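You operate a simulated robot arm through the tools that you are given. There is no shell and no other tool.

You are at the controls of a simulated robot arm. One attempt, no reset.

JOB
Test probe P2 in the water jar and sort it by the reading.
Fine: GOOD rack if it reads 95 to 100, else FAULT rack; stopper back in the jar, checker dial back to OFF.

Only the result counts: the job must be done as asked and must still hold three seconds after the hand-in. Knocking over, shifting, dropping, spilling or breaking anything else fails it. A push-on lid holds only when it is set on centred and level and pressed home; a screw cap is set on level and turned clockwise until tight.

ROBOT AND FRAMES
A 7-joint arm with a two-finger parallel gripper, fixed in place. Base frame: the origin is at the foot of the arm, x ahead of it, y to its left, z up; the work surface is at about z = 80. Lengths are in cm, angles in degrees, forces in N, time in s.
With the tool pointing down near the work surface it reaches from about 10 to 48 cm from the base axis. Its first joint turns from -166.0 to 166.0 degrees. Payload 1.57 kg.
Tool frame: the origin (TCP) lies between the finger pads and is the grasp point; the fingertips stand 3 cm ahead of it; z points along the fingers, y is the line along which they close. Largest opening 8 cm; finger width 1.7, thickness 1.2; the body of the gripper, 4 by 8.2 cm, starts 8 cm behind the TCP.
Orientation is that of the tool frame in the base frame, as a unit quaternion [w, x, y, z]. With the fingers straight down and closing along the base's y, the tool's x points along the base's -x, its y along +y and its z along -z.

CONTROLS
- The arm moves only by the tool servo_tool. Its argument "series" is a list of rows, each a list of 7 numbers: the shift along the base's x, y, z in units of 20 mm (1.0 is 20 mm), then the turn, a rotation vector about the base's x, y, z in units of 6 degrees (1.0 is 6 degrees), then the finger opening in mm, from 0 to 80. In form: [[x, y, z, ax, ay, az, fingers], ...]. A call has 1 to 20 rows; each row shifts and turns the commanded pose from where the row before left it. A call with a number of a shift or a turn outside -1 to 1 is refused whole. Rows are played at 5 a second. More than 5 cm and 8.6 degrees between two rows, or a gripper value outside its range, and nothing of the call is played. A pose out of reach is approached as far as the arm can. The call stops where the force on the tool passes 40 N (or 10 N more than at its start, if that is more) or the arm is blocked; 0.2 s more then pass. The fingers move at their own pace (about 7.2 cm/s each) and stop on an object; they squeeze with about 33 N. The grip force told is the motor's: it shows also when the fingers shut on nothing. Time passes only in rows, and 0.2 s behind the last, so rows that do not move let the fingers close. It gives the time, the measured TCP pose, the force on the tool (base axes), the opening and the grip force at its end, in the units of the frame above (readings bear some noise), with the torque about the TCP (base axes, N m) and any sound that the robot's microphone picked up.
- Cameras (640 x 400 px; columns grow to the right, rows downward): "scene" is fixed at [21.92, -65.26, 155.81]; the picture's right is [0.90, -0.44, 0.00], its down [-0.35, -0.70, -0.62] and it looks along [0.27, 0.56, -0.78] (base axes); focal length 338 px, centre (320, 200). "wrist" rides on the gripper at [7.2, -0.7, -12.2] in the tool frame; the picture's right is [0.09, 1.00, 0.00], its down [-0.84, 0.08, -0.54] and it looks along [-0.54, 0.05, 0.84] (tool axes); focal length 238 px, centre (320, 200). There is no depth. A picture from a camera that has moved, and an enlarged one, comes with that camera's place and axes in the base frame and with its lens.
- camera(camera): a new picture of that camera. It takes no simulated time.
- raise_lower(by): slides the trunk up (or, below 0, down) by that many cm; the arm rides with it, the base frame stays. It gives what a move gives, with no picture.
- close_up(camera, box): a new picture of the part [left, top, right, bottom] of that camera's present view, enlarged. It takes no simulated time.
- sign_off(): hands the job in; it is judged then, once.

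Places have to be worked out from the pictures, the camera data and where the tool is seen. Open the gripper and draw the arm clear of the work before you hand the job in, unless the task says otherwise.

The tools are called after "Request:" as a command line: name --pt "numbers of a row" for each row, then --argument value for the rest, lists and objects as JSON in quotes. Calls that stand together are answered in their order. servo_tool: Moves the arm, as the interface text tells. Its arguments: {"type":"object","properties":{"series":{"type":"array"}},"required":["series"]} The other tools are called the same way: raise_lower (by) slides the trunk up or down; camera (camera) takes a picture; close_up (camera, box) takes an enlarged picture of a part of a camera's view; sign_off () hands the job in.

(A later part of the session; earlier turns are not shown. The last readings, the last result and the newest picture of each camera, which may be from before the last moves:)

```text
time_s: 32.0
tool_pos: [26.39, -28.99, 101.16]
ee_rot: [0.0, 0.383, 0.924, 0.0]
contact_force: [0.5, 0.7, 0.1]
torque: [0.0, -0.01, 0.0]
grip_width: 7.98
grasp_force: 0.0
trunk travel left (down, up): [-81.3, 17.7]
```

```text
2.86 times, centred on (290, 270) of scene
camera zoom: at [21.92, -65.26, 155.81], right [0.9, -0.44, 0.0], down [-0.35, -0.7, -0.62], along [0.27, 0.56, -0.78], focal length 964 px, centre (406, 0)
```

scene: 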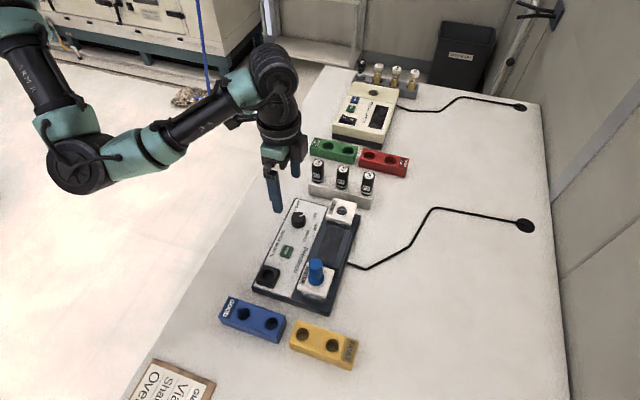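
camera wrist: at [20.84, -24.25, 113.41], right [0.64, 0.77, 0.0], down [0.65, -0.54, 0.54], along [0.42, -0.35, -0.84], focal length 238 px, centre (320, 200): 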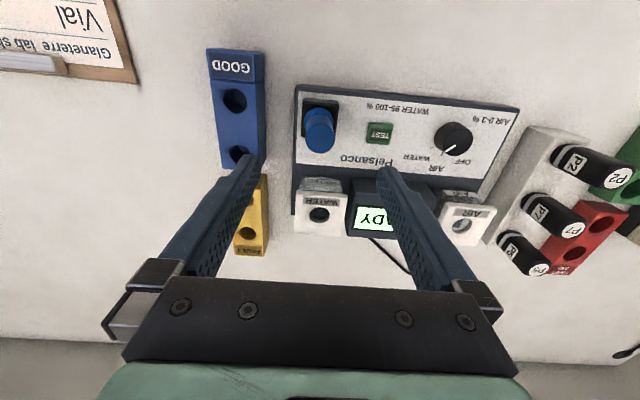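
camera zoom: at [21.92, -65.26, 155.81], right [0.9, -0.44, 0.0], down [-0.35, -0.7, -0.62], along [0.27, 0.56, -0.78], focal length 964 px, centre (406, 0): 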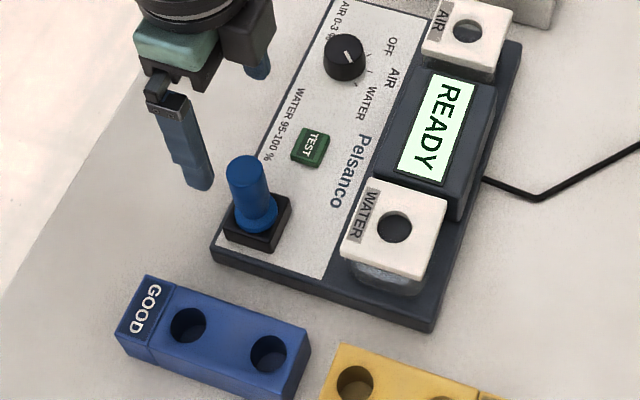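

The stopper is parked upright. Next I'll move over P2 at about (49.65, -7.48), staying high, and check the alignment.

Request:
servo_tool --pt "0.893 0.8215 0.1 0 0 0 80" --pt "0.893 0.8215 0.1 0 0 0 80" --pt "0.893 0.8215 0.1 0 0 0 80" --pt "0.893 0.8215 0.1 0 0 0 80" --pt "0.893 0.8215 0.1 0 0 0 80" --pt "0.893 0.8215 0.1 0 0 0 80" --pt "0.893 0.8215 0.1 0 0 0 80" --pt "0.893 0.8215 0.1 0 0 0 80" --pt "0.893 0.8215 0.1 0 0 0 80" --pt "0.893 0.8215 0.1 0 0 0 80" --pt "0.893 0.8215 0 0 0 0 80" --pt "0.893 0.8215 0 0 0 0 80" --pt "0.893 0.8215 0 0 0 0 80" --pt "0 0 0 0 0 0 80" --pt "0 0 0 0 0 0 80"

Request:
camera --camera "wrist"

Request:
close_up --camera "wrist" --box '[220, 60, 420, 200]'

Request:
close_up --camera "scene" --box '[280, 110, 400, 230]'

```text
time_s: 35.2
tool_pos: [49.59, -7.59, 103.35]
ee_rot: [0.0, 0.383, 0.924, -0.001]
contact_force: [0.6, 0.3, 0.6]
torque: [-0.01, 0.0, -0.01]
grip_width: 7.98
grasp_force: 0.1
trunk travel left (down, up): [-81.3, 17.7]
```

```text
taken
camera wrist: at [43.99, -3.0, 115.54], right [0.64, 0.77, 0.0], down [0.65, -0.54, 0.54], along [0.42, -0.35, -0.84], focal length 238 px, centre (320, 200)
```

wrist: 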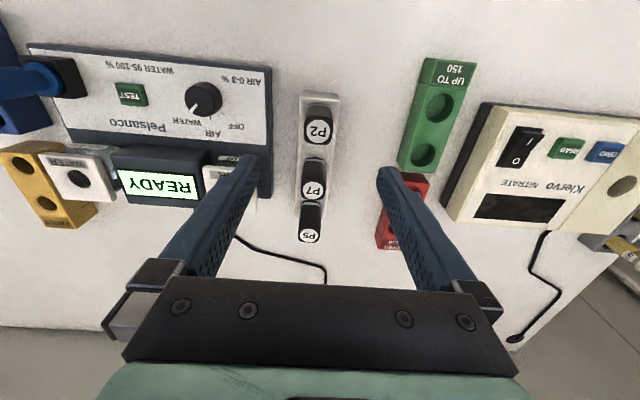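

```text
2.86 times, centred on (320, 130) of wrist
camera zoom: at [43.99, -3.0, 115.54], right [0.64, 0.77, 0.0], down [0.65, -0.54, 0.54], along [0.42, -0.35, -0.84], focal length 681 px, centre (320, 400)
```

zoom: 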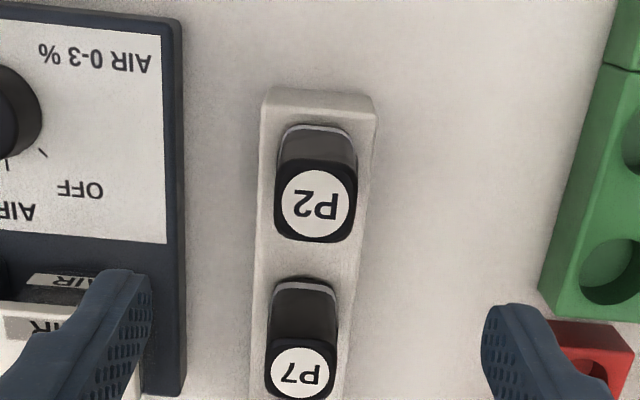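

```text
3.33 times, centred on (340, 170) of scene
camera zoom: at [21.92, -65.26, 155.81], right [0.9, -0.44, 0.0], down [-0.35, -0.7, -0.62], along [0.27, 0.56, -0.78], focal length 1125 px, centre (253, 300)
```

zoom: 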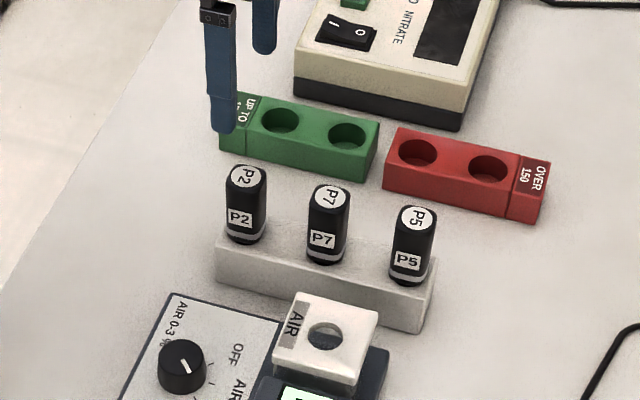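

P2 is centred between the fingers, with e off by about 1.5 mm. I'll narrow to 5 cm and lower to TCP z≈88.6 around its body.

Request:
servo_tool --pt "-0.03 -0.05 0 0 0 0 50" --pt "0 0 -1 0 0 0 50" --pt "0 0 -1 0 0 0 50" --pt "0 0 -1 0 0 0 50" --pt "0 0 -1 0 0 0 50" --pt "0 0 -1 0 0 0 50" --pt "0 0 -1 0 0 0 50" --pt "0 0 -0.8 0 0 0 50" --pt "0 0 -0.55 0 0 0 50" --pt "0 0 0 0 0 0 50"

Request:
camera --camera "wrist"

Request:
close_up --camera "scene" --box '[280, 110, 400, 230]'

```text
time_s: 37.4
tool_pos: [49.81, -7.74, 88.6]
ee_rot: [0.0, 0.383, 0.924, -0.001]
contact_force: [0.4, 0.0, -0.2]
torque: [-0.02, -0.03, 0.01]
grip_width: 5.0
grasp_force: 0.0
trunk travel left (down, up): [-81.3, 17.7]
```

```text
taken
camera wrist: at [44.16, -3.04, 100.81], right [0.64, 0.77, 0.0], down [0.65, -0.54, 0.54], along [0.42, -0.35, -0.84], focal length 238 px, centre (320, 200)
```

wrist: 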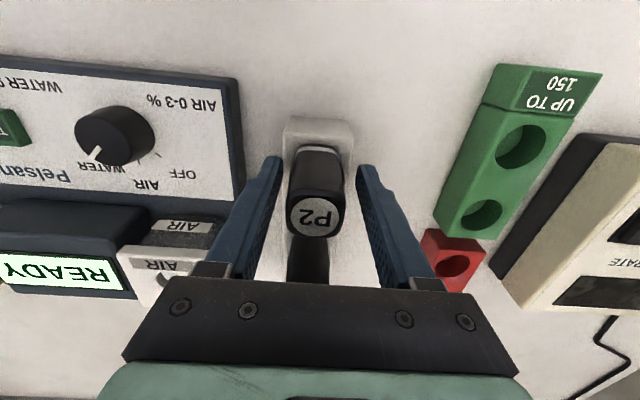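

```text
3.33 times, centred on (340, 170) of scene
camera zoom: at [21.92, -65.26, 155.81], right [0.9, -0.44, 0.0], down [-0.35, -0.7, -0.62], along [0.27, 0.56, -0.78], focal length 1125 px, centre (253, 300)
```

zoom: 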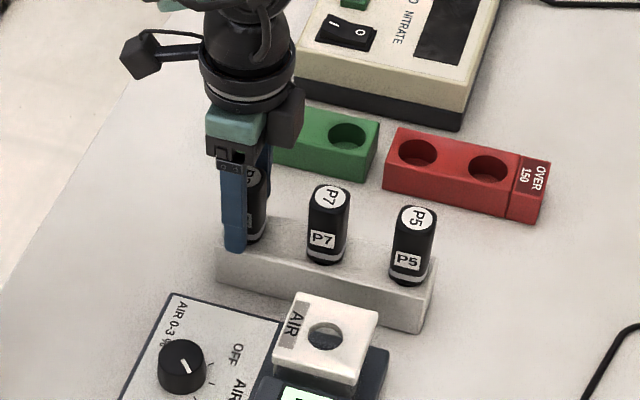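

P2's body is between the fingers but about 3 mm off in e. I'll correct that before closing so I don't push the rack.

Request:
servo_tool --pt "-0.1 -0.1 0 0 0 0 50" --pt "0 0 0 0 0 0 50" --pt "0 0 0 0 0 0 50"

Request:
close_up --camera "wrist" --box '[240, 120, 400, 280]'

```text
time_s: 38.2
tool_pos: [49.42, -7.94, 88.56]
ee_rot: [0.001, 0.382, 0.924, 0.0]
contact_force: [0.2, -0.1, 0.2]
torque: [0.01, 0.0, 0.0]
grip_width: 4.99
grasp_force: 0.0
trunk travel left (down, up): [-81.3, 17.7]
```

```text
2.50 times, centred on (320, 200) of wrist
camera zoom: at [43.9, -3.28, 100.83], right [0.64, 0.77, 0.0], down [0.65, -0.54, 0.54], along [0.42, -0.35, -0.84], focal length 596 px, centre (320, 200)
```

zoom: 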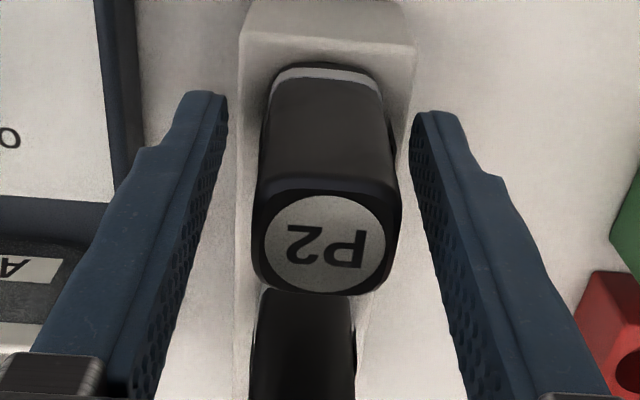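

P2 is now centred within about 1 mm. I'll close on it.

Request:
servo_tool --pt "0.03 0.03 0 0 0 0 40" --pt "0 0 0 0 0 0 15" --pt "0 0 0 0 0 0 15" --pt "0 0 0 0 0 0 15"

```text
time_s: 39.2
tool_pos: [49.57, -7.94, 88.54]
ee_rot: [-0.001, 0.382, 0.924, 0.0]
contact_force: [-0.1, 0.2, -0.7]
torque: [-0.02, -0.02, -0.01]
grip_width: 2.92
grasp_force: 33.3
trunk travel left (down, up): [-81.3, 17.7]
```

P2 is gripped at 2.92 cm with almost no side force. I'll lift straight up to free the stem.

Request:
servo_tool --pt "0 0 0.3 0 0 0 15" --pt "0 0 0.5 0 0 0 15" --pt "0 0 0.7 0 0 0 15" --pt "0 0 0.8 0 0 0 15" --pt "0 0 0.8 0 0 0 15" --pt "0 0 0.8 0 0 0 15" --pt "0 0 0.8 0 0 0 15" --pt "0 0 0.8 0 0 0 15" --pt "0 0 0.8 0 0 0 15" --pt "0 0 0.8 0 0 0 15" --pt "0 0 0 0 0 0 15"

Request:
camera --camera "wrist"

Request:
close_up --camera "scene" --box '[280, 80, 400, 200]'

```text
time_s: 41.6
tool_pos: [49.33, -7.86, 102.94]
ee_rot: [0.0, 0.383, 0.924, -0.001]
contact_force: [-0.3, 0.2, -0.5]
torque: [0.04, 0.04, 0.01]
grip_width: 2.92
grasp_force: 33.6
trunk travel left (down, up): [-81.3, 17.7]
```

```text
taken
camera wrist: at [43.83, -3.21, 115.15], right [0.64, 0.77, 0.0], down [0.65, -0.54, 0.54], along [0.42, -0.35, -0.84], focal length 238 px, centre (320, 200)
```

wrist: 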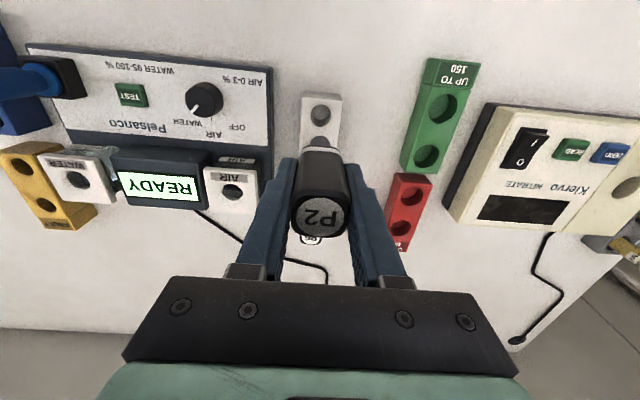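

```text
3.33 times, centred on (340, 140) of scene
camera zoom: at [21.92, -65.26, 155.81], right [0.9, -0.44, 0.0], down [-0.35, -0.7, -0.62], along [0.27, 0.56, -0.78], focal length 1125 px, centre (253, 400)
```

zoom: 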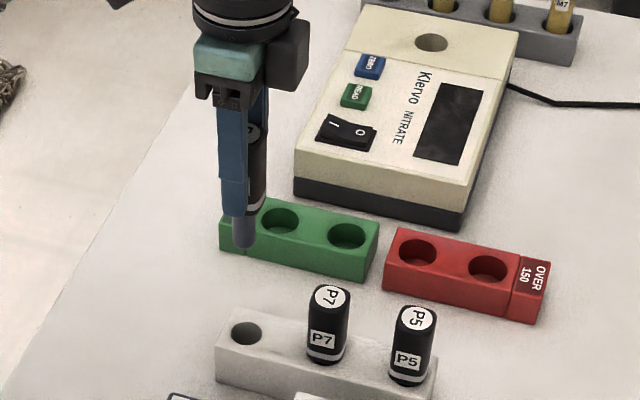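

P2 is free and shows a short grey stem below its body. I'll carry it at this height to above the open WATER jar.

Request:
servo_tool --pt "-0.475 -0.945 0 0 0 0 15" --pt "-0.475 -0.945 0 0 0 0 15" --pt "-0.475 -0.945 0 0 0 0 15" --pt "-0.475 -0.945 0 0 0 0 15" --pt "-0.475 -0.945 0 0 0 0 15" --pt "-0.475 -0.945 0 0 0 0 15" --pt "-0.475 -0.945 0 0 0 0 15" --pt "-0.475 -0.945 0 0 0 0 15" --pt "-0.475 -0.945 0 0 0 0 15" --pt "-0.475 -0.945 0 0 0 0 15" --pt "-0.475 -0.945 0 0 0 0 15" --pt "-0.475 -0.945 0 0 0 0 15" --pt "-0.475 -0.945 0 0 0 0 15" --pt "-0.475 -0.945 0 0 0 0 15" --pt "-0.475 -0.945 0 0 0 0 15" --pt "0 0 0 0 0 0 15" --pt "0 0 0 0 0 0 15"

Request:
camera --camera "wrist"

Request:
close_up --camera "wrist" --box '[240, 60, 400, 260]'

Request:
close_up --camera "scene" --box '[270, 190, 370, 310]'

```text
time_s: 45.2
tool_pos: [35.21, -36.32, 102.78]
ee_rot: [0.0, 0.382, 0.924, 0.0]
contact_force: [0.2, 0.5, -1.4]
torque: [0.0, 0.03, -0.02]
grip_width: 2.94
grasp_force: 33.3
trunk travel left (down, up): [-81.3, 17.7]
```

```text
taken
camera wrist: at [29.63, -31.74, 115.03], right [0.64, 0.77, 0.0], down [0.65, -0.54, 0.54], along [0.42, -0.35, -0.84], focal length 238 px, centre (320, 200)
```

wrist: 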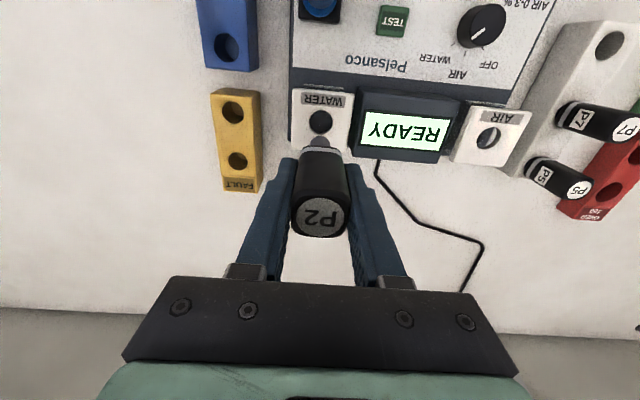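

```text
2.00 times, centred on (320, 160) of wrist
camera zoom: at [29.63, -31.74, 115.03], right [0.64, 0.77, 0.0], down [0.65, -0.54, 0.54], along [0.42, -0.35, -0.84], focal length 477 px, centre (320, 280)
```

zoom: 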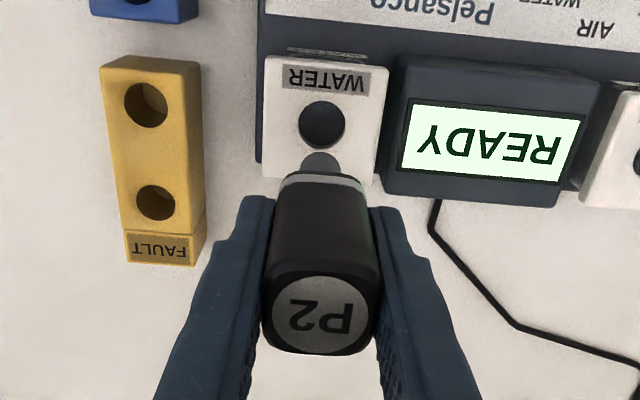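

```text
3.33 times, centred on (320, 250) of scene
camera zoom: at [21.92, -65.26, 155.81], right [0.9, -0.44, 0.0], down [-0.35, -0.7, -0.62], along [0.27, 0.56, -0.78], focal length 1125 px, centre (320, 33)
```

zoom: 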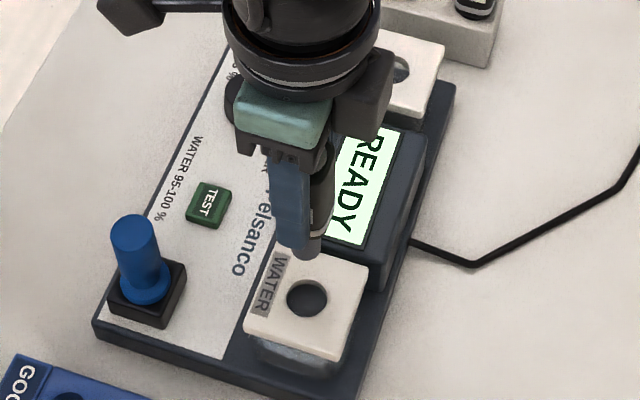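

The stem hangs over the jar mouth, off by about 2 mm toward n and 1 mm in e. I'll correct that and lower until the stem tip is just above the mouth.

Request:
servo_tool --pt "-0.018 0.1 0 0 0 0 15" --pt "0 0 -0.7 0 0 0 15" --pt "0 0 -0.8 0 0 0 15" --pt "0 0 -0.8 0 0 0 15" --pt "0 0 -0.5 0 0 0 15" --pt "0 0 0 0 0 0 15" --pt "0 0 0 0 0 0 15"

Request:
close_up --camera "wrist" --box '[240, 60, 400, 260]'

Request:
close_up --camera "scene" --box '[280, 230, 350, 300]'

```text
time_s: 46.8
tool_pos: [35.23, -35.95, 97.29]
ee_rot: [0.0, 0.382, 0.924, 0.0]
contact_force: [-0.2, 0.0, -1.2]
torque: [-0.01, 0.01, -0.03]
grip_width: 2.92
grasp_force: 32.7
trunk travel left (down, up): [-81.3, 17.7]
```

```text
2.00 times, centred on (320, 160) of wrist
camera zoom: at [29.68, -31.38, 109.59], right [0.64, 0.77, 0.0], down [0.65, -0.54, 0.54], along [0.42, -0.35, -0.84], focal length 477 px, centre (320, 280)
```

zoom: 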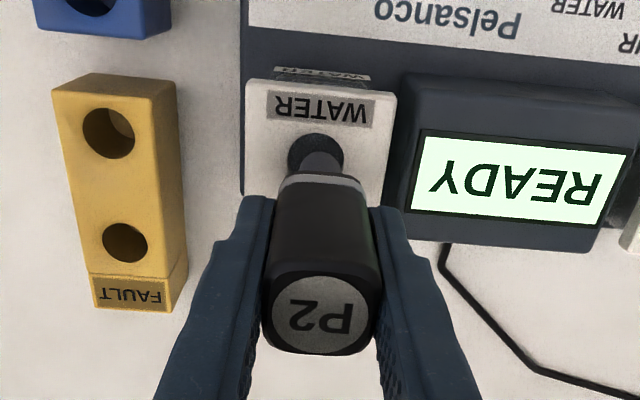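

```text
5.71 times, centred on (315, 265) of scene
camera zoom: at [21.92, -65.26, 155.81], right [0.9, -0.44, 0.0], down [-0.35, -0.7, -0.62], along [0.27, 0.56, -0.78], focal length 1929 px, centre (349, -171)
```

zoom: 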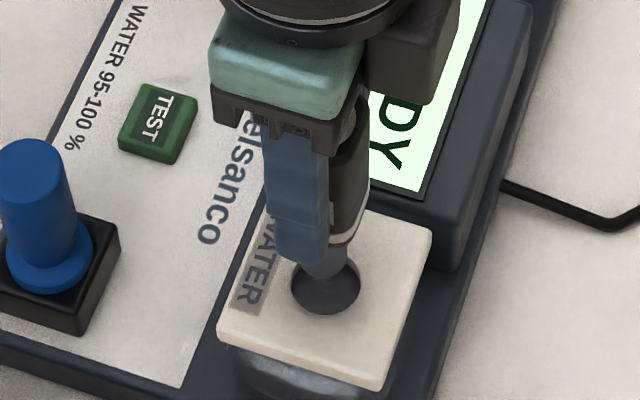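

The stem tip is at the mouth, about 1.7 mm off in e, and the hole leaves several mm of clearance. I'll correct and lower slowly into the jar.

Request:
servo_tool --pt "-0.08 -0.025 0 0 0 0 15" --pt "0 0 0 0 0 0 15" --pt "0 0 -0.3 0 0 0 15" --pt "0 0 -0.3 0 0 0 15" --pt "0 0 -0.3 0 0 0 15" --pt "0 0 -0.3 0 0 0 15" --pt "0 0 0 0 0 0 15"

Request:
close_up --camera "wrist" --box '[240, 60, 400, 260]'

Request:
close_up --camera "scene" --box '[280, 230, 350, 300]'

```text
time_s: 48.4
tool_pos: [35.24, -36.02, 94.84]
ee_rot: [0.0, 0.383, 0.924, 0.0]
contact_force: [0.7, -0.4, -1.3]
torque: [0.02, -0.03, 0.01]
grip_width: 2.92
grasp_force: 33.3
trunk travel left (down, up): [-81.3, 17.7]
```

```text
2.00 times, centred on (320, 160) of wrist
camera zoom: at [29.47, -31.47, 107.12], right [0.64, 0.77, 0.0], down [0.65, -0.54, 0.54], along [0.42, -0.35, -0.84], focal length 477 px, centre (320, 280)
```

zoom: 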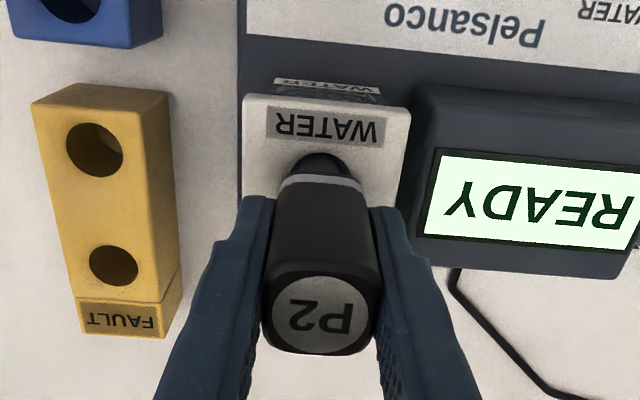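

```text
5.71 times, centred on (315, 265) of scene
camera zoom: at [21.92, -65.26, 155.81], right [0.9, -0.44, 0.0], down [-0.35, -0.7, -0.62], along [0.27, 0.56, -0.78], focal length 1929 px, centre (349, -171)
```

zoom: 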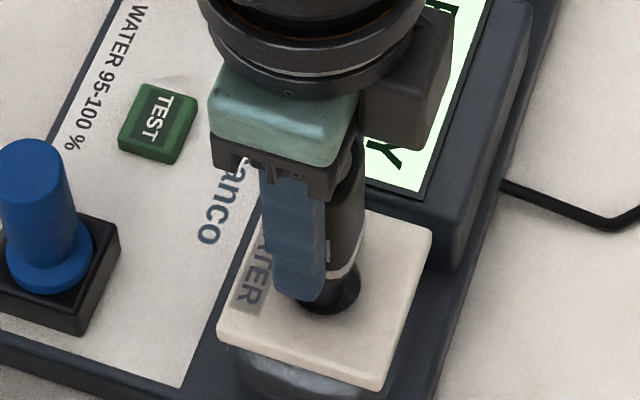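

The stem is inside the mouth with no side force. I'll lower on in small steps until the body rests on the lid.

Request:
servo_tool --pt "0 0 -0.25 0 0 0 15" --pt "0 0 -0.25 0 0 0 15" --pt "0 0 -0.25 0 0 0 15" --pt "0 0 -0.1 0 0 0 15" --pt "0 0 0 0 0 0 15"

Request:
close_up --camera "scene" --box '[280, 230, 350, 300]'

```text
time_s: 49.6
tool_pos: [35.12, -36.14, 93.1]
ee_rot: [0.0, 0.383, 0.924, 0.0]
contact_force: [1.0, -1.1, -0.5]
torque: [-0.01, -0.01, 0.0]
grip_width: 2.91
grasp_force: 32.9
trunk travel left (down, up): [-81.3, 17.7]
```

```text
5.71 times, centred on (315, 265) of scene
camera zoom: at [21.92, -65.26, 155.81], right [0.9, -0.44, 0.0], down [-0.35, -0.7, -0.62], along [0.27, 0.56, -0.78], focal length 1929 px, centre (349, -171)
```

zoom: 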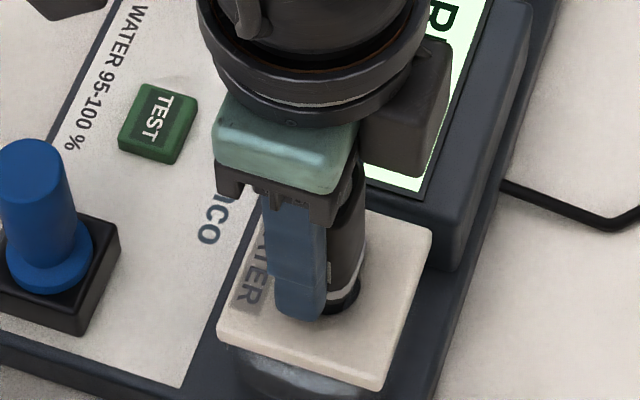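

There's no contact yet at 93.1, so I'll continue in 1–2 mm steps.

Request:
servo_tool --pt "0 0 -0.1 0 0 0 15" --pt "0 0 -0.1 0 0 0 15" --pt "0 0 -0.1 0 0 0 15" --pt "0 0 0 0 0 0 15"

```text
time_s: 50.6
tool_pos: [34.98, -36.04, 92.62]
ee_rot: [0.0, 0.383, 0.924, -0.001]
contact_force: [0.2, 0.0, -1.2]
torque: [0.01, 0.0, 0.04]
grip_width: 2.94
grasp_force: 33.3
trunk travel left (down, up): [-81.3, 17.7]
```

Request:
servo_tool --pt "0 0 -0.08 0 0 0 15" --pt "0 0 -0.08 0 0 0 15" --pt "0 0 0 0 0 0 15"

Request:
close_up --camera "scene" --box '[280, 230, 350, 300]'

Request:
close_up --camera "wrist" --box '[240, 60, 400, 260]'

```text
time_s: 51.4
tool_pos: [35.09, -36.12, 92.3]
ee_rot: [0.0, 0.383, 0.924, 0.0]
contact_force: [-0.2, 1.3, 6.9]
torque: [0.14, 0.08, -0.04]
grip_width: 2.95
grasp_force: 33.0
trunk travel left (down, up): [-81.3, 17.7]
```

```text
5.71 times, centred on (315, 265) of scene
camera zoom: at [21.92, -65.26, 155.81], right [0.9, -0.44, 0.0], down [-0.35, -0.7, -0.62], along [0.27, 0.56, -0.78], focal length 1929 px, centre (349, -171)
```

zoom: 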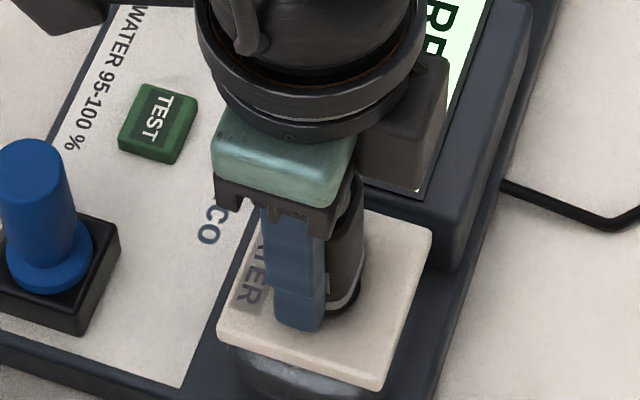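

```text
2.00 times, centred on (320, 160) of wrist
camera zoom: at [29.42, -31.46, 104.56], right [0.64, 0.77, 0.0], down [0.65, -0.54, 0.54], along [0.42, -0.35, -0.84], focal length 477 px, centre (320, 280)
```

zoom: 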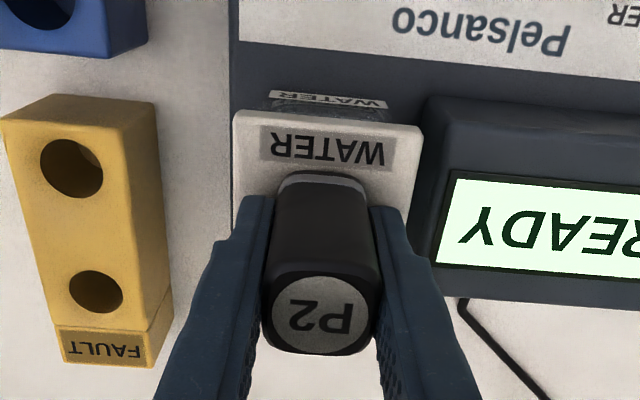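

6.9 N of support at z≈92.3 means the body is seated on the jar lid. I'll open gently, rise and check that P2 stands upright.

Request:
servo_tool --pt "0 0 0.04 0 0 0 15" --pt "0 0 0 0 0 0 50" --pt "0 0 0 0 0 0 50" --pt "0 0 0.5 0 0 0 50" --pt "0 0 1 0 0 0 50" --pt "0 0 1 0 0 0 50" --pt "0 0 1 0 0 0 50" --pt "0 0 1 0 0 0 50" --pt "0 0 1 0 0 0 50" --pt "0 0 0 0 0 0 50"

Request:
camera --camera "wrist"

Request:
close_up --camera "scene" --box '[245, 190, 365, 310]'

```text
time_s: 53.6
tool_pos: [35.13, -35.91, 103.39]
ee_rot: [0.0, 0.382, 0.924, 0.0]
contact_force: [0.1, 0.5, 1.1]
torque: [0.02, -0.01, 0.03]
grip_width: 5.01
grasp_force: 0.1
trunk travel left (down, up): [-81.3, 17.7]
```

```text
taken
camera wrist: at [29.51, -31.43, 115.58], right [0.64, 0.77, 0.0], down [0.65, -0.54, 0.54], along [0.42, -0.35, -0.84], focal length 238 px, centre (320, 200)
```

wrist: 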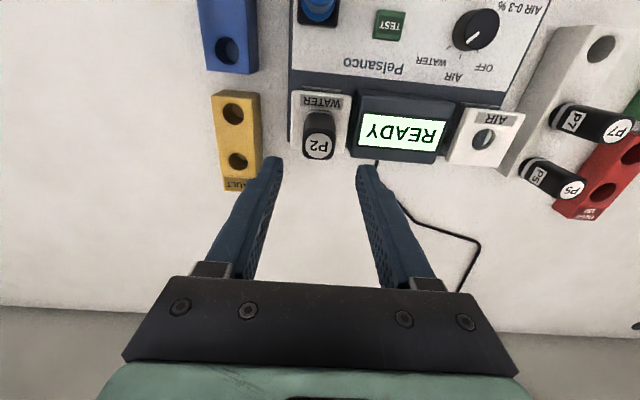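

```text
3.33 times, centred on (305, 250) of scene
camera zoom: at [21.92, -65.26, 155.81], right [0.9, -0.44, 0.0], down [-0.35, -0.7, -0.62], along [0.27, 0.56, -0.78], focal length 1125 px, centre (370, 33)
```

zoom: 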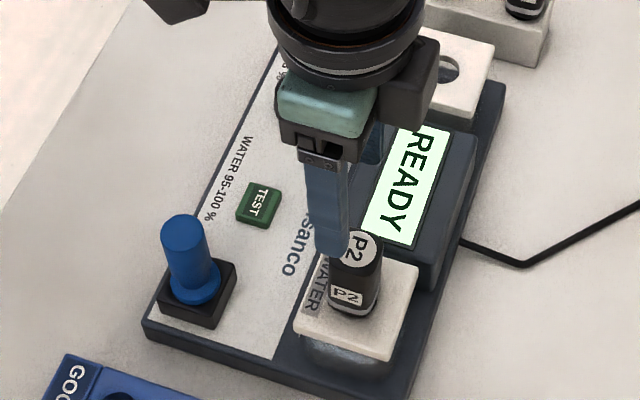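

P2 stands upright in the jar. I'll close the fingers and move over the TEST button at about (32.76, -24.37).

Request:
servo_tool --pt "-0.166 0.833 0 0 0 0 50" --pt "-0.166 0.833 0 0 0 0 50" --pt "-0.166 0.833 0 0 0 0 0" --pt "-0.166 0.833 0 0 0 0 0" --pt "-0.166 0.833 0 0 0 0 0" --pt "-0.166 0.833 0 0 0 0 0" --pt "-0.166 0.833 0 0 0 0 0" --pt "0 0 0 0 0 0 0" --pt "0 0 0 0 0 0 0"

Request:
close_up --camera "wrist" --box '[220, 40, 420, 200]'

```text
time_s: 55.6
tool_pos: [32.66, -24.28, 103.27]
ee_rot: [0.001, 0.382, 0.924, 0.001]
contact_force: [0.3, 0.0, -0.2]
torque: [-0.01, -0.02, 0.04]
grip_width: 0.01
grasp_force: 21.3
trunk travel left (down, up): [-81.3, 17.7]
```

```text
2.50 times, centred on (320, 120) of wrist
camera zoom: at [27.13, -19.74, 115.52], right [0.64, 0.77, 0.0], down [0.65, -0.54, 0.54], along [0.42, -0.35, -0.84], focal length 596 px, centre (320, 400)
```

zoom: 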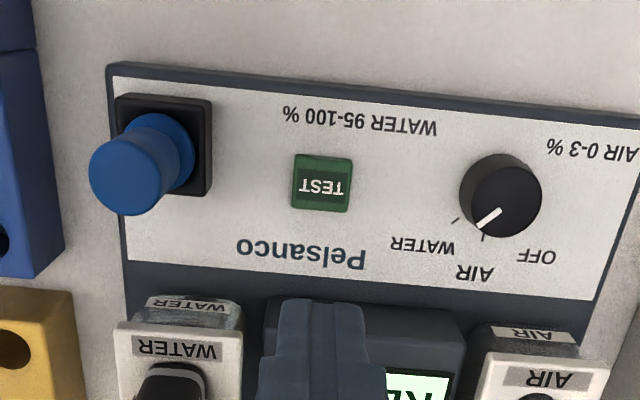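

The fingers are centred over TEST within about 1 mm. I'll lower to just above the button, then press in small steps.

Request:
servo_tool --pt "0.03 0 -1 0 0 0 0" --pt "0 0 -1 0 0 0 0" --pt "0 0 -1 0 0 0 0" --pt "0 0 -1 0 0 0 0" --pt "0 0 -1 0 0 0 0" --pt "0 0 -1 0 0 0 0" --pt "0 0 -1 0 0 0 0" --pt "0 0 -0.8 0 0 0 0" --pt "0 0 -0.3 0 0 0 0" --pt "0 0 0 0 0 0 0"

Request:
close_up --camera "wrist" --box '[220, 40, 420, 200]'

Request:
close_up --camera "scene" --box '[245, 190, 365, 310]'

```text
time_s: 57.8
tool_pos: [32.8, -24.31, 87.18]
ee_rot: [0.0, 0.383, 0.924, 0.001]
contact_force: [0.6, 0.3, -0.4]
torque: [0.01, -0.01, 0.03]
grip_width: 0.03
grasp_force: 21.8
trunk travel left (down, up): [-81.3, 17.7]
```

```text
2.50 times, centred on (320, 120) of wrist
camera zoom: at [27.29, -19.71, 99.43], right [0.64, 0.77, 0.0], down [0.65, -0.54, 0.54], along [0.42, -0.35, -0.84], focal length 596 px, centre (320, 400)
```

zoom: 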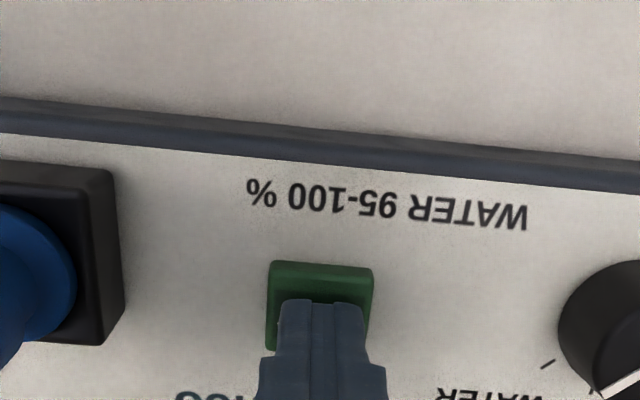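

```text
3.33 times, centred on (305, 250) of scene
camera zoom: at [21.92, -65.26, 155.81], right [0.9, -0.44, 0.0], down [-0.35, -0.7, -0.62], along [0.27, 0.56, -0.78], focal length 1125 px, centre (370, 33)
```

zoom: 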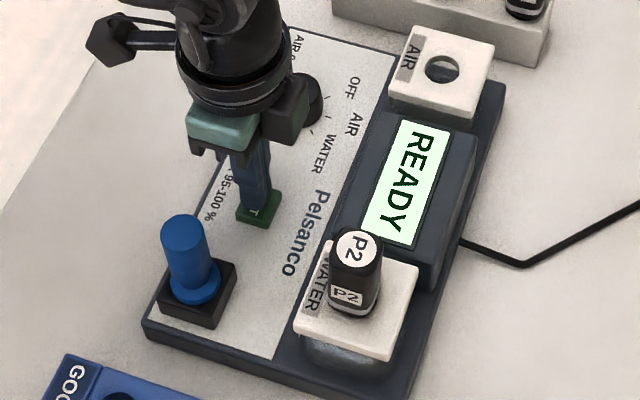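

The tips are right over the button. I'll press down in small steps.

Request:
servo_tool --pt "0 0 -0.2 0 0 0 0" --pt "0 0 -0.15 0 0 0 0" --pt "0 0 -0.1 0 0 0 0" --pt "0 0 -0.1 0 0 0 0" --pt "0 0 0 0 0 0 0"

Request:
close_up --camera "scene" --box '[245, 190, 365, 310]'

```text
time_s: 59.0
tool_pos: [32.79, -24.38, 86.12]
ee_rot: [0.0, 0.383, 0.924, -0.001]
contact_force: [-0.3, 0.5, 9.8]
torque: [0.0, 0.02, -0.06]
grip_width: 0.0
grasp_force: 21.4
trunk travel left (down, up): [-81.3, 17.7]
heard: click
```

```text
3.33 times, centred on (305, 250) of scene
camera zoom: at [21.92, -65.26, 155.81], right [0.9, -0.44, 0.0], down [-0.35, -0.7, -0.62], along [0.27, 0.56, -0.78], focal length 1125 px, centre (370, 33)
```

zoom: 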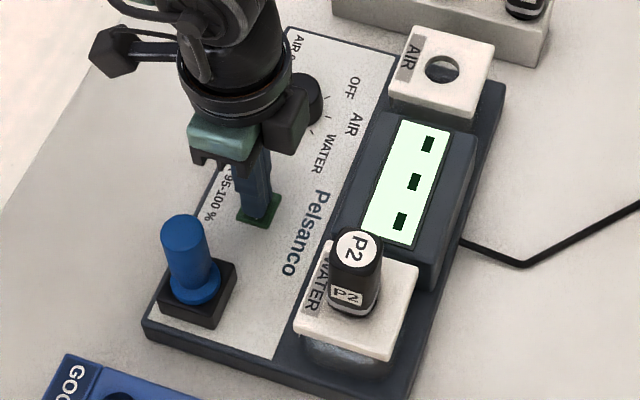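

It clicked and the display shows three marks, so it's measuring. I'll rise off the button and watch the display.

Request:
servo_tool --pt "0 0 0.5 0 0 0 0" --pt "0 0 1 0 0 0 0" --pt "0 0 1 0 0 0 0" --pt "0 0 1 0 0 0 0" --pt "0 0 0 0 0 0 0"

Request:
close_up --camera "scene" --box '[245, 190, 365, 310]'

```text
time_s: 60.2
tool_pos: [32.64, -24.27, 93.15]
ee_rot: [0.001, 0.383, 0.924, 0.0]
contact_force: [0.0, 0.3, 0.1]
torque: [-0.08, 0.03, 0.03]
grip_width: 0.01
grasp_force: 21.4
trunk travel left (down, up): [-81.3, 17.7]
```

```text
3.33 times, centred on (305, 250) of scene
camera zoom: at [21.92, -65.26, 155.81], right [0.9, -0.44, 0.0], down [-0.35, -0.7, -0.62], along [0.27, 0.56, -0.78], focal length 1125 px, centre (370, 33)
```

zoom: 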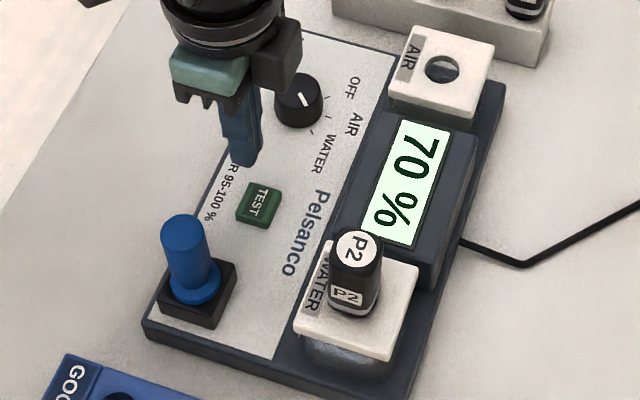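

It shows 70 %. I'll wait a few seconds and check whether the reading is stable or still drifting.

Request:
servo_tool --pt "0 0 0.5 0 0 0 0" --pt "0 0 0 0 0 0 0" --pt "0 0 0 0 0 0 0" --pt "0 0 0 0 0 0 0" --pt "0 0 0 0 0 0 0" --pt "0 0 0 0 0 0 0" --pt "0 0 0 0 0 0 0" --pt "0 0 0 0 0 0 0" --pt "0 0 0 0 0 0 0" --pt "0 0 0 0 0 0 0" --pt "0 0 0 0 0 0 0" --pt "0 0 0 0 0 0 0" --pt "0 0 0 0 0 0 0" --pt "0 0 0 0 0 0 0" --pt "0 0 0 0 0 0 0" --pt "0 0 0 0 0 0 0"

Request:
close_up --camera "scene" --box '[285, 200, 365, 300]'

```text
time_s: 63.6
tool_pos: [32.73, -24.4, 94.1]
ee_rot: [0.0, 0.383, 0.924, 0.0]
contact_force: [0.5, -0.1, -0.4]
torque: [0.01, 0.03, 0.01]
grip_width: 0.0
grasp_force: 21.4
trunk travel left (down, up): [-81.3, 17.7]
```

```text
4.00 times, centred on (325, 250) of scene
camera zoom: at [21.92, -65.26, 155.81], right [0.9, -0.44, 0.0], down [-0.35, -0.7, -0.62], along [0.27, 0.56, -0.78], focal length 1350 px, centre (300, 0)
```

zoom: 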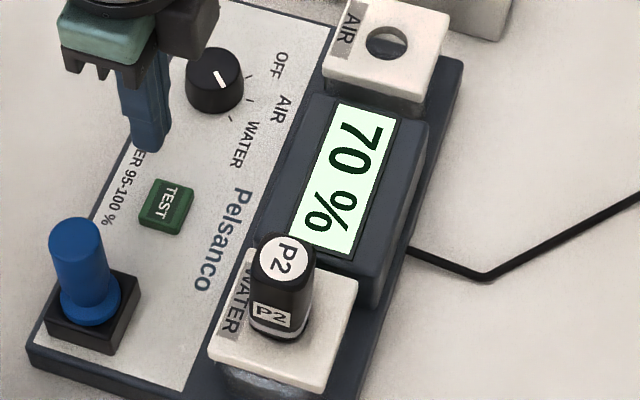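

It holds at 70 %. Since the fingers are still over TEST, I'll press once more to confirm the reading repeats.

Request:
servo_tool --pt "0 0 -1 0 0 0 0" --pt "0 0 -1 0 0 0 0" --pt "0 0 -1 0 0 0 0" --pt "0 0 -0.6 0 0 0 0" --pt "0 0 -0.2 0 0 0 0" --pt "0 0 -0.15 0 0 0 0" --pt "0 0 -0.1 0 0 0 0" --pt "0 0 0 0 0 0 0"

Request:
servo_tool --pt "0 0 0.5 0 0 0 0" --pt "0 0 1 0 0 0 0" --pt "0 0 1 0 0 0 0" --pt "0 0 1 0 0 0 0" --pt "0 0 1 0 0 0 0" --pt "0 0 1 0 0 0 0" --pt "0 0 1 0 0 0 50" --pt "0 0 1 0 0 0 50" --pt "0 0 1 0 0 0 50" --pt "0 0 0 0 0 0 50" --pt "0 0 0 0 0 0 50" --pt "0 0 0 0 0 0 50"

Request:
close_up --camera "scene" --box '[285, 200, 365, 300]'

Request:
camera --camera "wrist"

```text
time_s: 65.4
tool_pos: [32.71, -24.46, 86.02]
ee_rot: [0.001, 0.383, 0.924, -0.001]
contact_force: [-0.9, 0.6, 11.6]
torque: [0.05, 0.02, 0.01]
grip_width: 0.01
grasp_force: 21.9
trunk travel left (down, up): [-81.3, 17.7]
heard: click
```

```text
time_s: 68.0
tool_pos: [33.2, -25.07, 103.07]
ee_rot: [0.008, 0.384, 0.923, -0.007]
contact_force: [0.3, -0.4, -0.3]
torque: [-0.02, 0.01, -0.01]
grip_width: 5.01
grasp_force: 0.2
out of reach, approached as far as the arm can: row 9
trunk travel left (down, up): [-81.3, 17.7]
```

```text
4.00 times, centred on (325, 250) of scene
camera zoom: at [21.92, -65.26, 155.81], right [0.9, -0.44, 0.0], down [-0.35, -0.7, -0.62], along [0.27, 0.56, -0.78], focal length 1350 px, centre (300, 0)
```

zoom: 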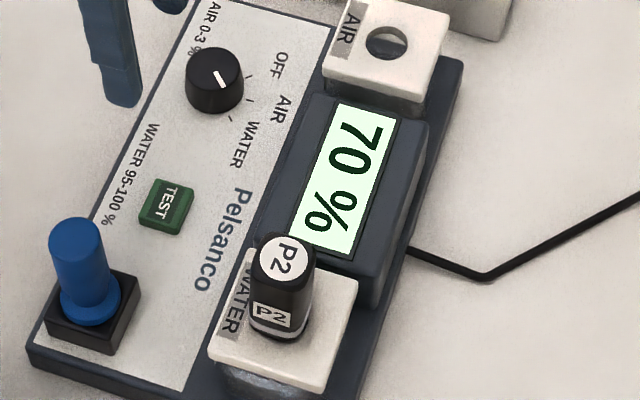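

```text
taken
camera wrist: at [27.37, -20.19, 115.1], right [0.64, 0.77, -0.01], down [0.64, -0.53, 0.56], along [0.42, -0.36, -0.83], focal length 238 px, centre (320, 200)
```

wrist: 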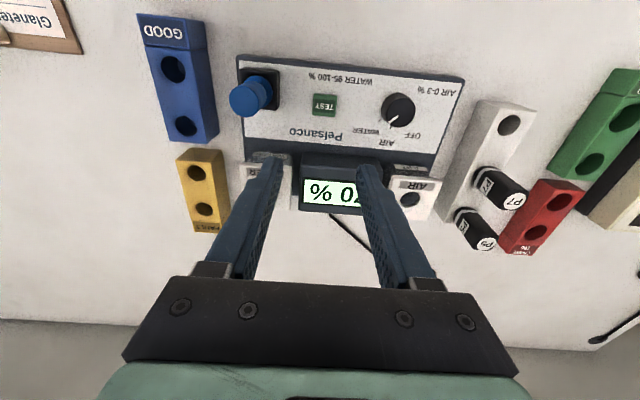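

The second press also gives 70 %, outside 95–100, so P2 goes to the FAULT rack. I'll move back over P2 in the jar and check pose and alignment, since the last row slightly tilted the tool near a reach limit.

Request:
servo_tool --pt "0.161 -0.836 0 0 0 0 50" --pt "0.161 -0.836 0 0 0 0 50" --pt "0.161 -0.836 0 0 0 0 50" --pt "0.161 -0.836 0 0 0 0 50" --pt "0.161 -0.836 0 0 0 0 50" --pt "0.161 -0.836 0 0 0 0 50" --pt "0.161 -0.836 0 0 0 0 50" --pt "0 0 0 0 0 0 50" --pt "0 0 0 0 0 0 50"

Request:
close_up --camera "wrist" --box '[220, 60, 420, 220]'

Request:
camera --camera "scene"

```text
time_s: 70.0
tool_pos: [34.95, -35.92, 102.98]
ee_rot: [0.0, 0.382, 0.924, 0.0]
contact_force: [-0.5, 0.3, 0.0]
torque: [0.01, -0.01, 0.0]
grip_width: 4.98
grasp_force: 0.1
trunk travel left (down, up): [-81.3, 17.7]
```

```text
2.50 times, centred on (320, 140) of wrist
camera zoom: at [29.46, -31.39, 115.19], right [0.64, 0.77, 0.0], down [0.65, -0.54, 0.54], along [0.42, -0.35, -0.84], focal length 596 px, centre (320, 350)
```

zoom: 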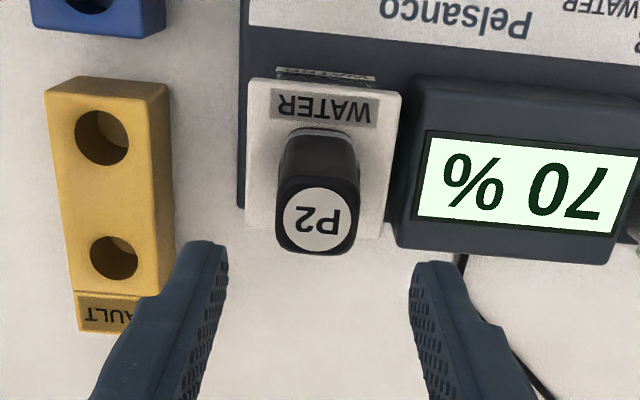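

```text
taken
```

scene: 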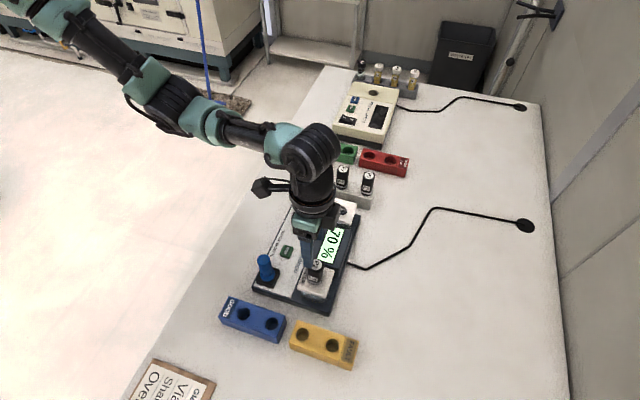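

The arm pose is back to normal and P2 is centred. I'll lower to the same grip height, z≈92.4, around P2.

Request:
servo_tool --pt "0.018 -0.045 -0.3 0 0 0 50" --pt "0 0 -1 0 0 0 50" --pt "0 0 -1 0 0 0 50" --pt "0 0 -1 0 0 0 50" --pt "0 0 -1 0 0 0 50" --pt "0 0 -0.7 0 0 0 50" --pt "0 0 -0.3 0 0 0 50" --pt "0 0 0 0 0 0 50" --pt "0 0 0 0 0 0 50"

Request:
close_up --camera "wrist" --box '[240, 120, 400, 280]'

```text
time_s: 72.0
tool_pos: [34.83, -36.15, 92.39]
ee_rot: [0.0, 0.383, 0.924, 0.0]
contact_force: [-1.0, -0.3, -0.4]
torque: [-0.03, -0.02, 0.03]
grip_width: 5.0
grasp_force: 0.1
trunk travel left (down, up): [-81.3, 17.7]
```

```text
2.50 times, centred on (320, 200) of wrist
camera zoom: at [29.33, -31.62, 104.61], right [0.64, 0.77, 0.0], down [0.65, -0.54, 0.54], along [0.42, -0.35, -0.84], focal length 596 px, centre (320, 200)
```

zoom: 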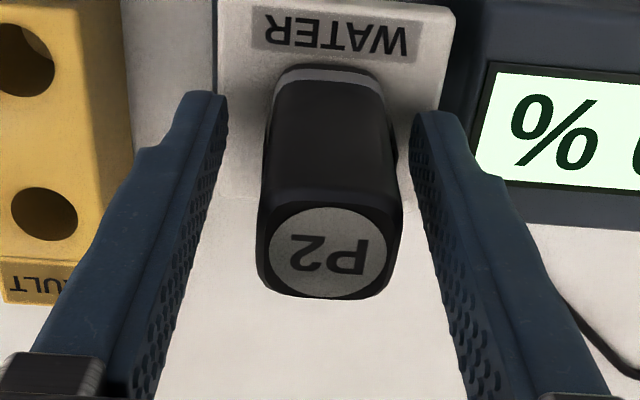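

P2 is about 1.8 mm to the +e side of centre. I'll correct and close.

Request:
servo_tool --pt "0.055 0.055 0 0 0 0 50" --pt "0 0 0 0 0 0 50" --pt "0 0 0 0 0 0 40" --pt "0 0 0 0 0 0 15" --pt "0 0 0 0 0 0 15" --pt "0 0 0 0 0 0 15"

```text
time_s: 73.4
tool_pos: [34.91, -36.15, 92.43]
ee_rot: [0.001, 0.383, 0.924, 0.001]
contact_force: [-0.5, 0.7, -0.2]
torque: [0.02, -0.01, -0.03]
grip_width: 2.93
grasp_force: 32.7
trunk travel left (down, up): [-81.3, 17.7]
```

P2 is gripped again at 2.93 cm. I'll lift it straight out of the jar.

Request:
servo_tool --pt "0 0 0.3 0 0 0 15" --pt "0 0 0.4 0 0 0 15" --pt "0 0 0.5 0 0 0 15" --pt "0 0 0.6 0 0 0 15" --pt "0 0 0.7 0 0 0 15" --pt "0 0 0.7 0 0 0 15" --pt "0 0 0.7 0 0 0 15" --pt "0 0 0.6 0 0 0 15" --pt "0 0 0 0 0 0 15" --pt "0 0 0 0 0 0 15"

Request:
camera --camera "wrist"

Request:
close_up --camera "scene" --box '[245, 190, 365, 310]'

```text
time_s: 75.6
tool_pos: [35.13, -36.09, 101.35]
ee_rot: [0.0, 0.383, 0.924, 0.0]
contact_force: [-0.3, -0.1, -1.0]
torque: [0.01, 0.04, 0.01]
grip_width: 2.94
grasp_force: 33.0
trunk travel left (down, up): [-81.3, 17.7]
```

```text
taken
camera wrist: at [29.62, -31.45, 113.58], right [0.64, 0.77, 0.0], down [0.65, -0.54, 0.54], along [0.42, -0.35, -0.84], focal length 238 px, centre (320, 200)
```

wrist: 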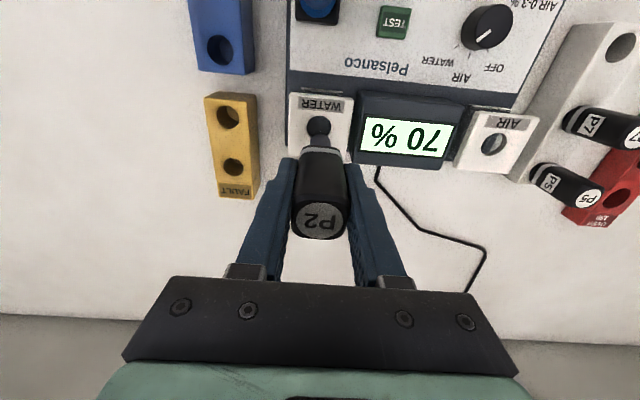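

```text
3.33 times, centred on (305, 250) of scene
camera zoom: at [21.92, -65.26, 155.81], right [0.9, -0.44, 0.0], down [-0.35, -0.7, -0.62], along [0.27, 0.56, -0.78], focal length 1125 px, centre (370, 33)
```

zoom: 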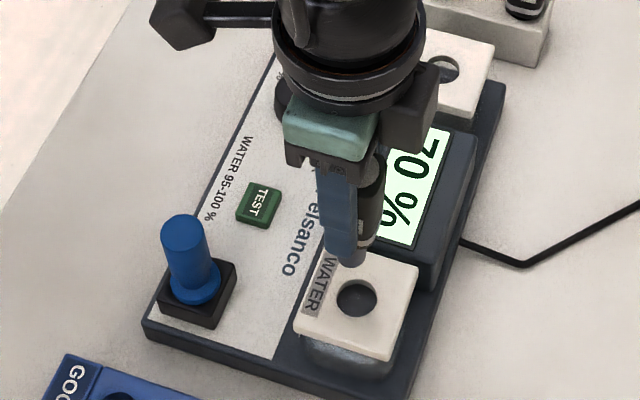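

P2 is clear of the jar. I'll carry it to above the near FAULT hole at about (28.0, -44.4).

Request:
servo_tool --pt "-0.723 -0.833 0 0 0 0 15" --pt "-0.723 -0.833 0 0 0 0 15" --pt "-0.723 -0.833 0 0 0 0 15" --pt "-0.723 -0.833 0 0 0 0 15" --pt "-0.723 -0.833 0 0 0 0 15" --pt "0 0 0 0 0 0 15" --pt "0 0 0 0 0 0 15"

Request:
camera --camera "wrist"

Request:
close_up --camera "wrist" --box '[240, 60, 400, 260]'

Request:
close_up --camera "scene" --box '[260, 250, 370, 380]'

```text
time_s: 77.2
tool_pos: [27.81, -44.29, 101.26]
ee_rot: [0.0, 0.383, 0.924, 0.0]
contact_force: [0.5, -0.5, -1.4]
torque: [0.01, -0.03, 0.0]
grip_width: 2.92
grasp_force: 33.2
trunk travel left (down, up): [-81.3, 17.7]
```

```text
taken
camera wrist: at [22.27, -39.83, 113.46], right [0.64, 0.77, 0.0], down [0.65, -0.54, 0.54], along [0.42, -0.35, -0.84], focal length 238 px, centre (320, 200)
```

wrist: 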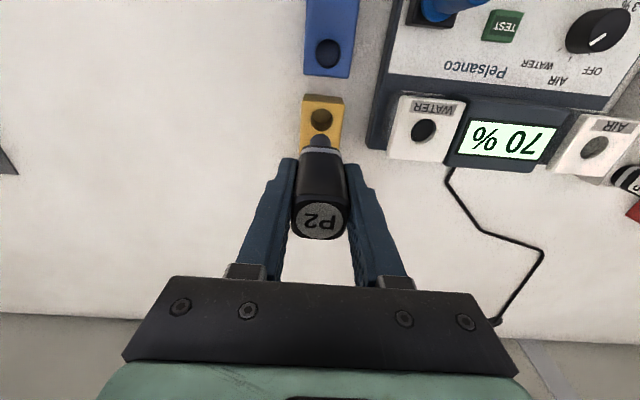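

```text
2.00 times, centred on (320, 160) of wrist
camera zoom: at [22.27, -39.83, 113.46], right [0.64, 0.77, 0.0], down [0.65, -0.54, 0.54], along [0.42, -0.35, -0.84], focal length 477 px, centre (320, 280)
```

zoom: 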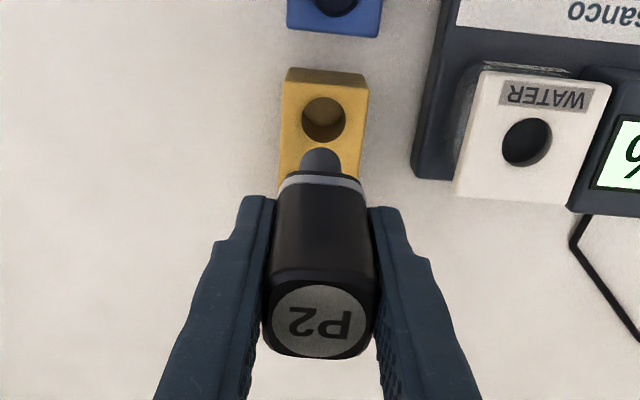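

```text
3.08 times, centred on (315, 315) of scene
camera zoom: at [21.92, -65.26, 155.81], right [0.9, -0.44, 0.0], down [-0.35, -0.7, -0.62], along [0.27, 0.56, -0.78], focal length 1038 px, centre (335, -154)
```

zoom: 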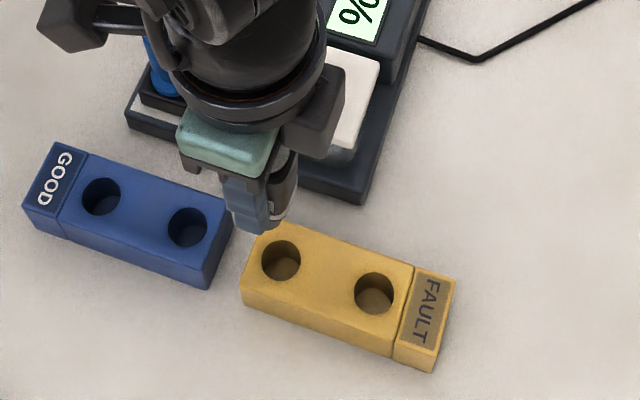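

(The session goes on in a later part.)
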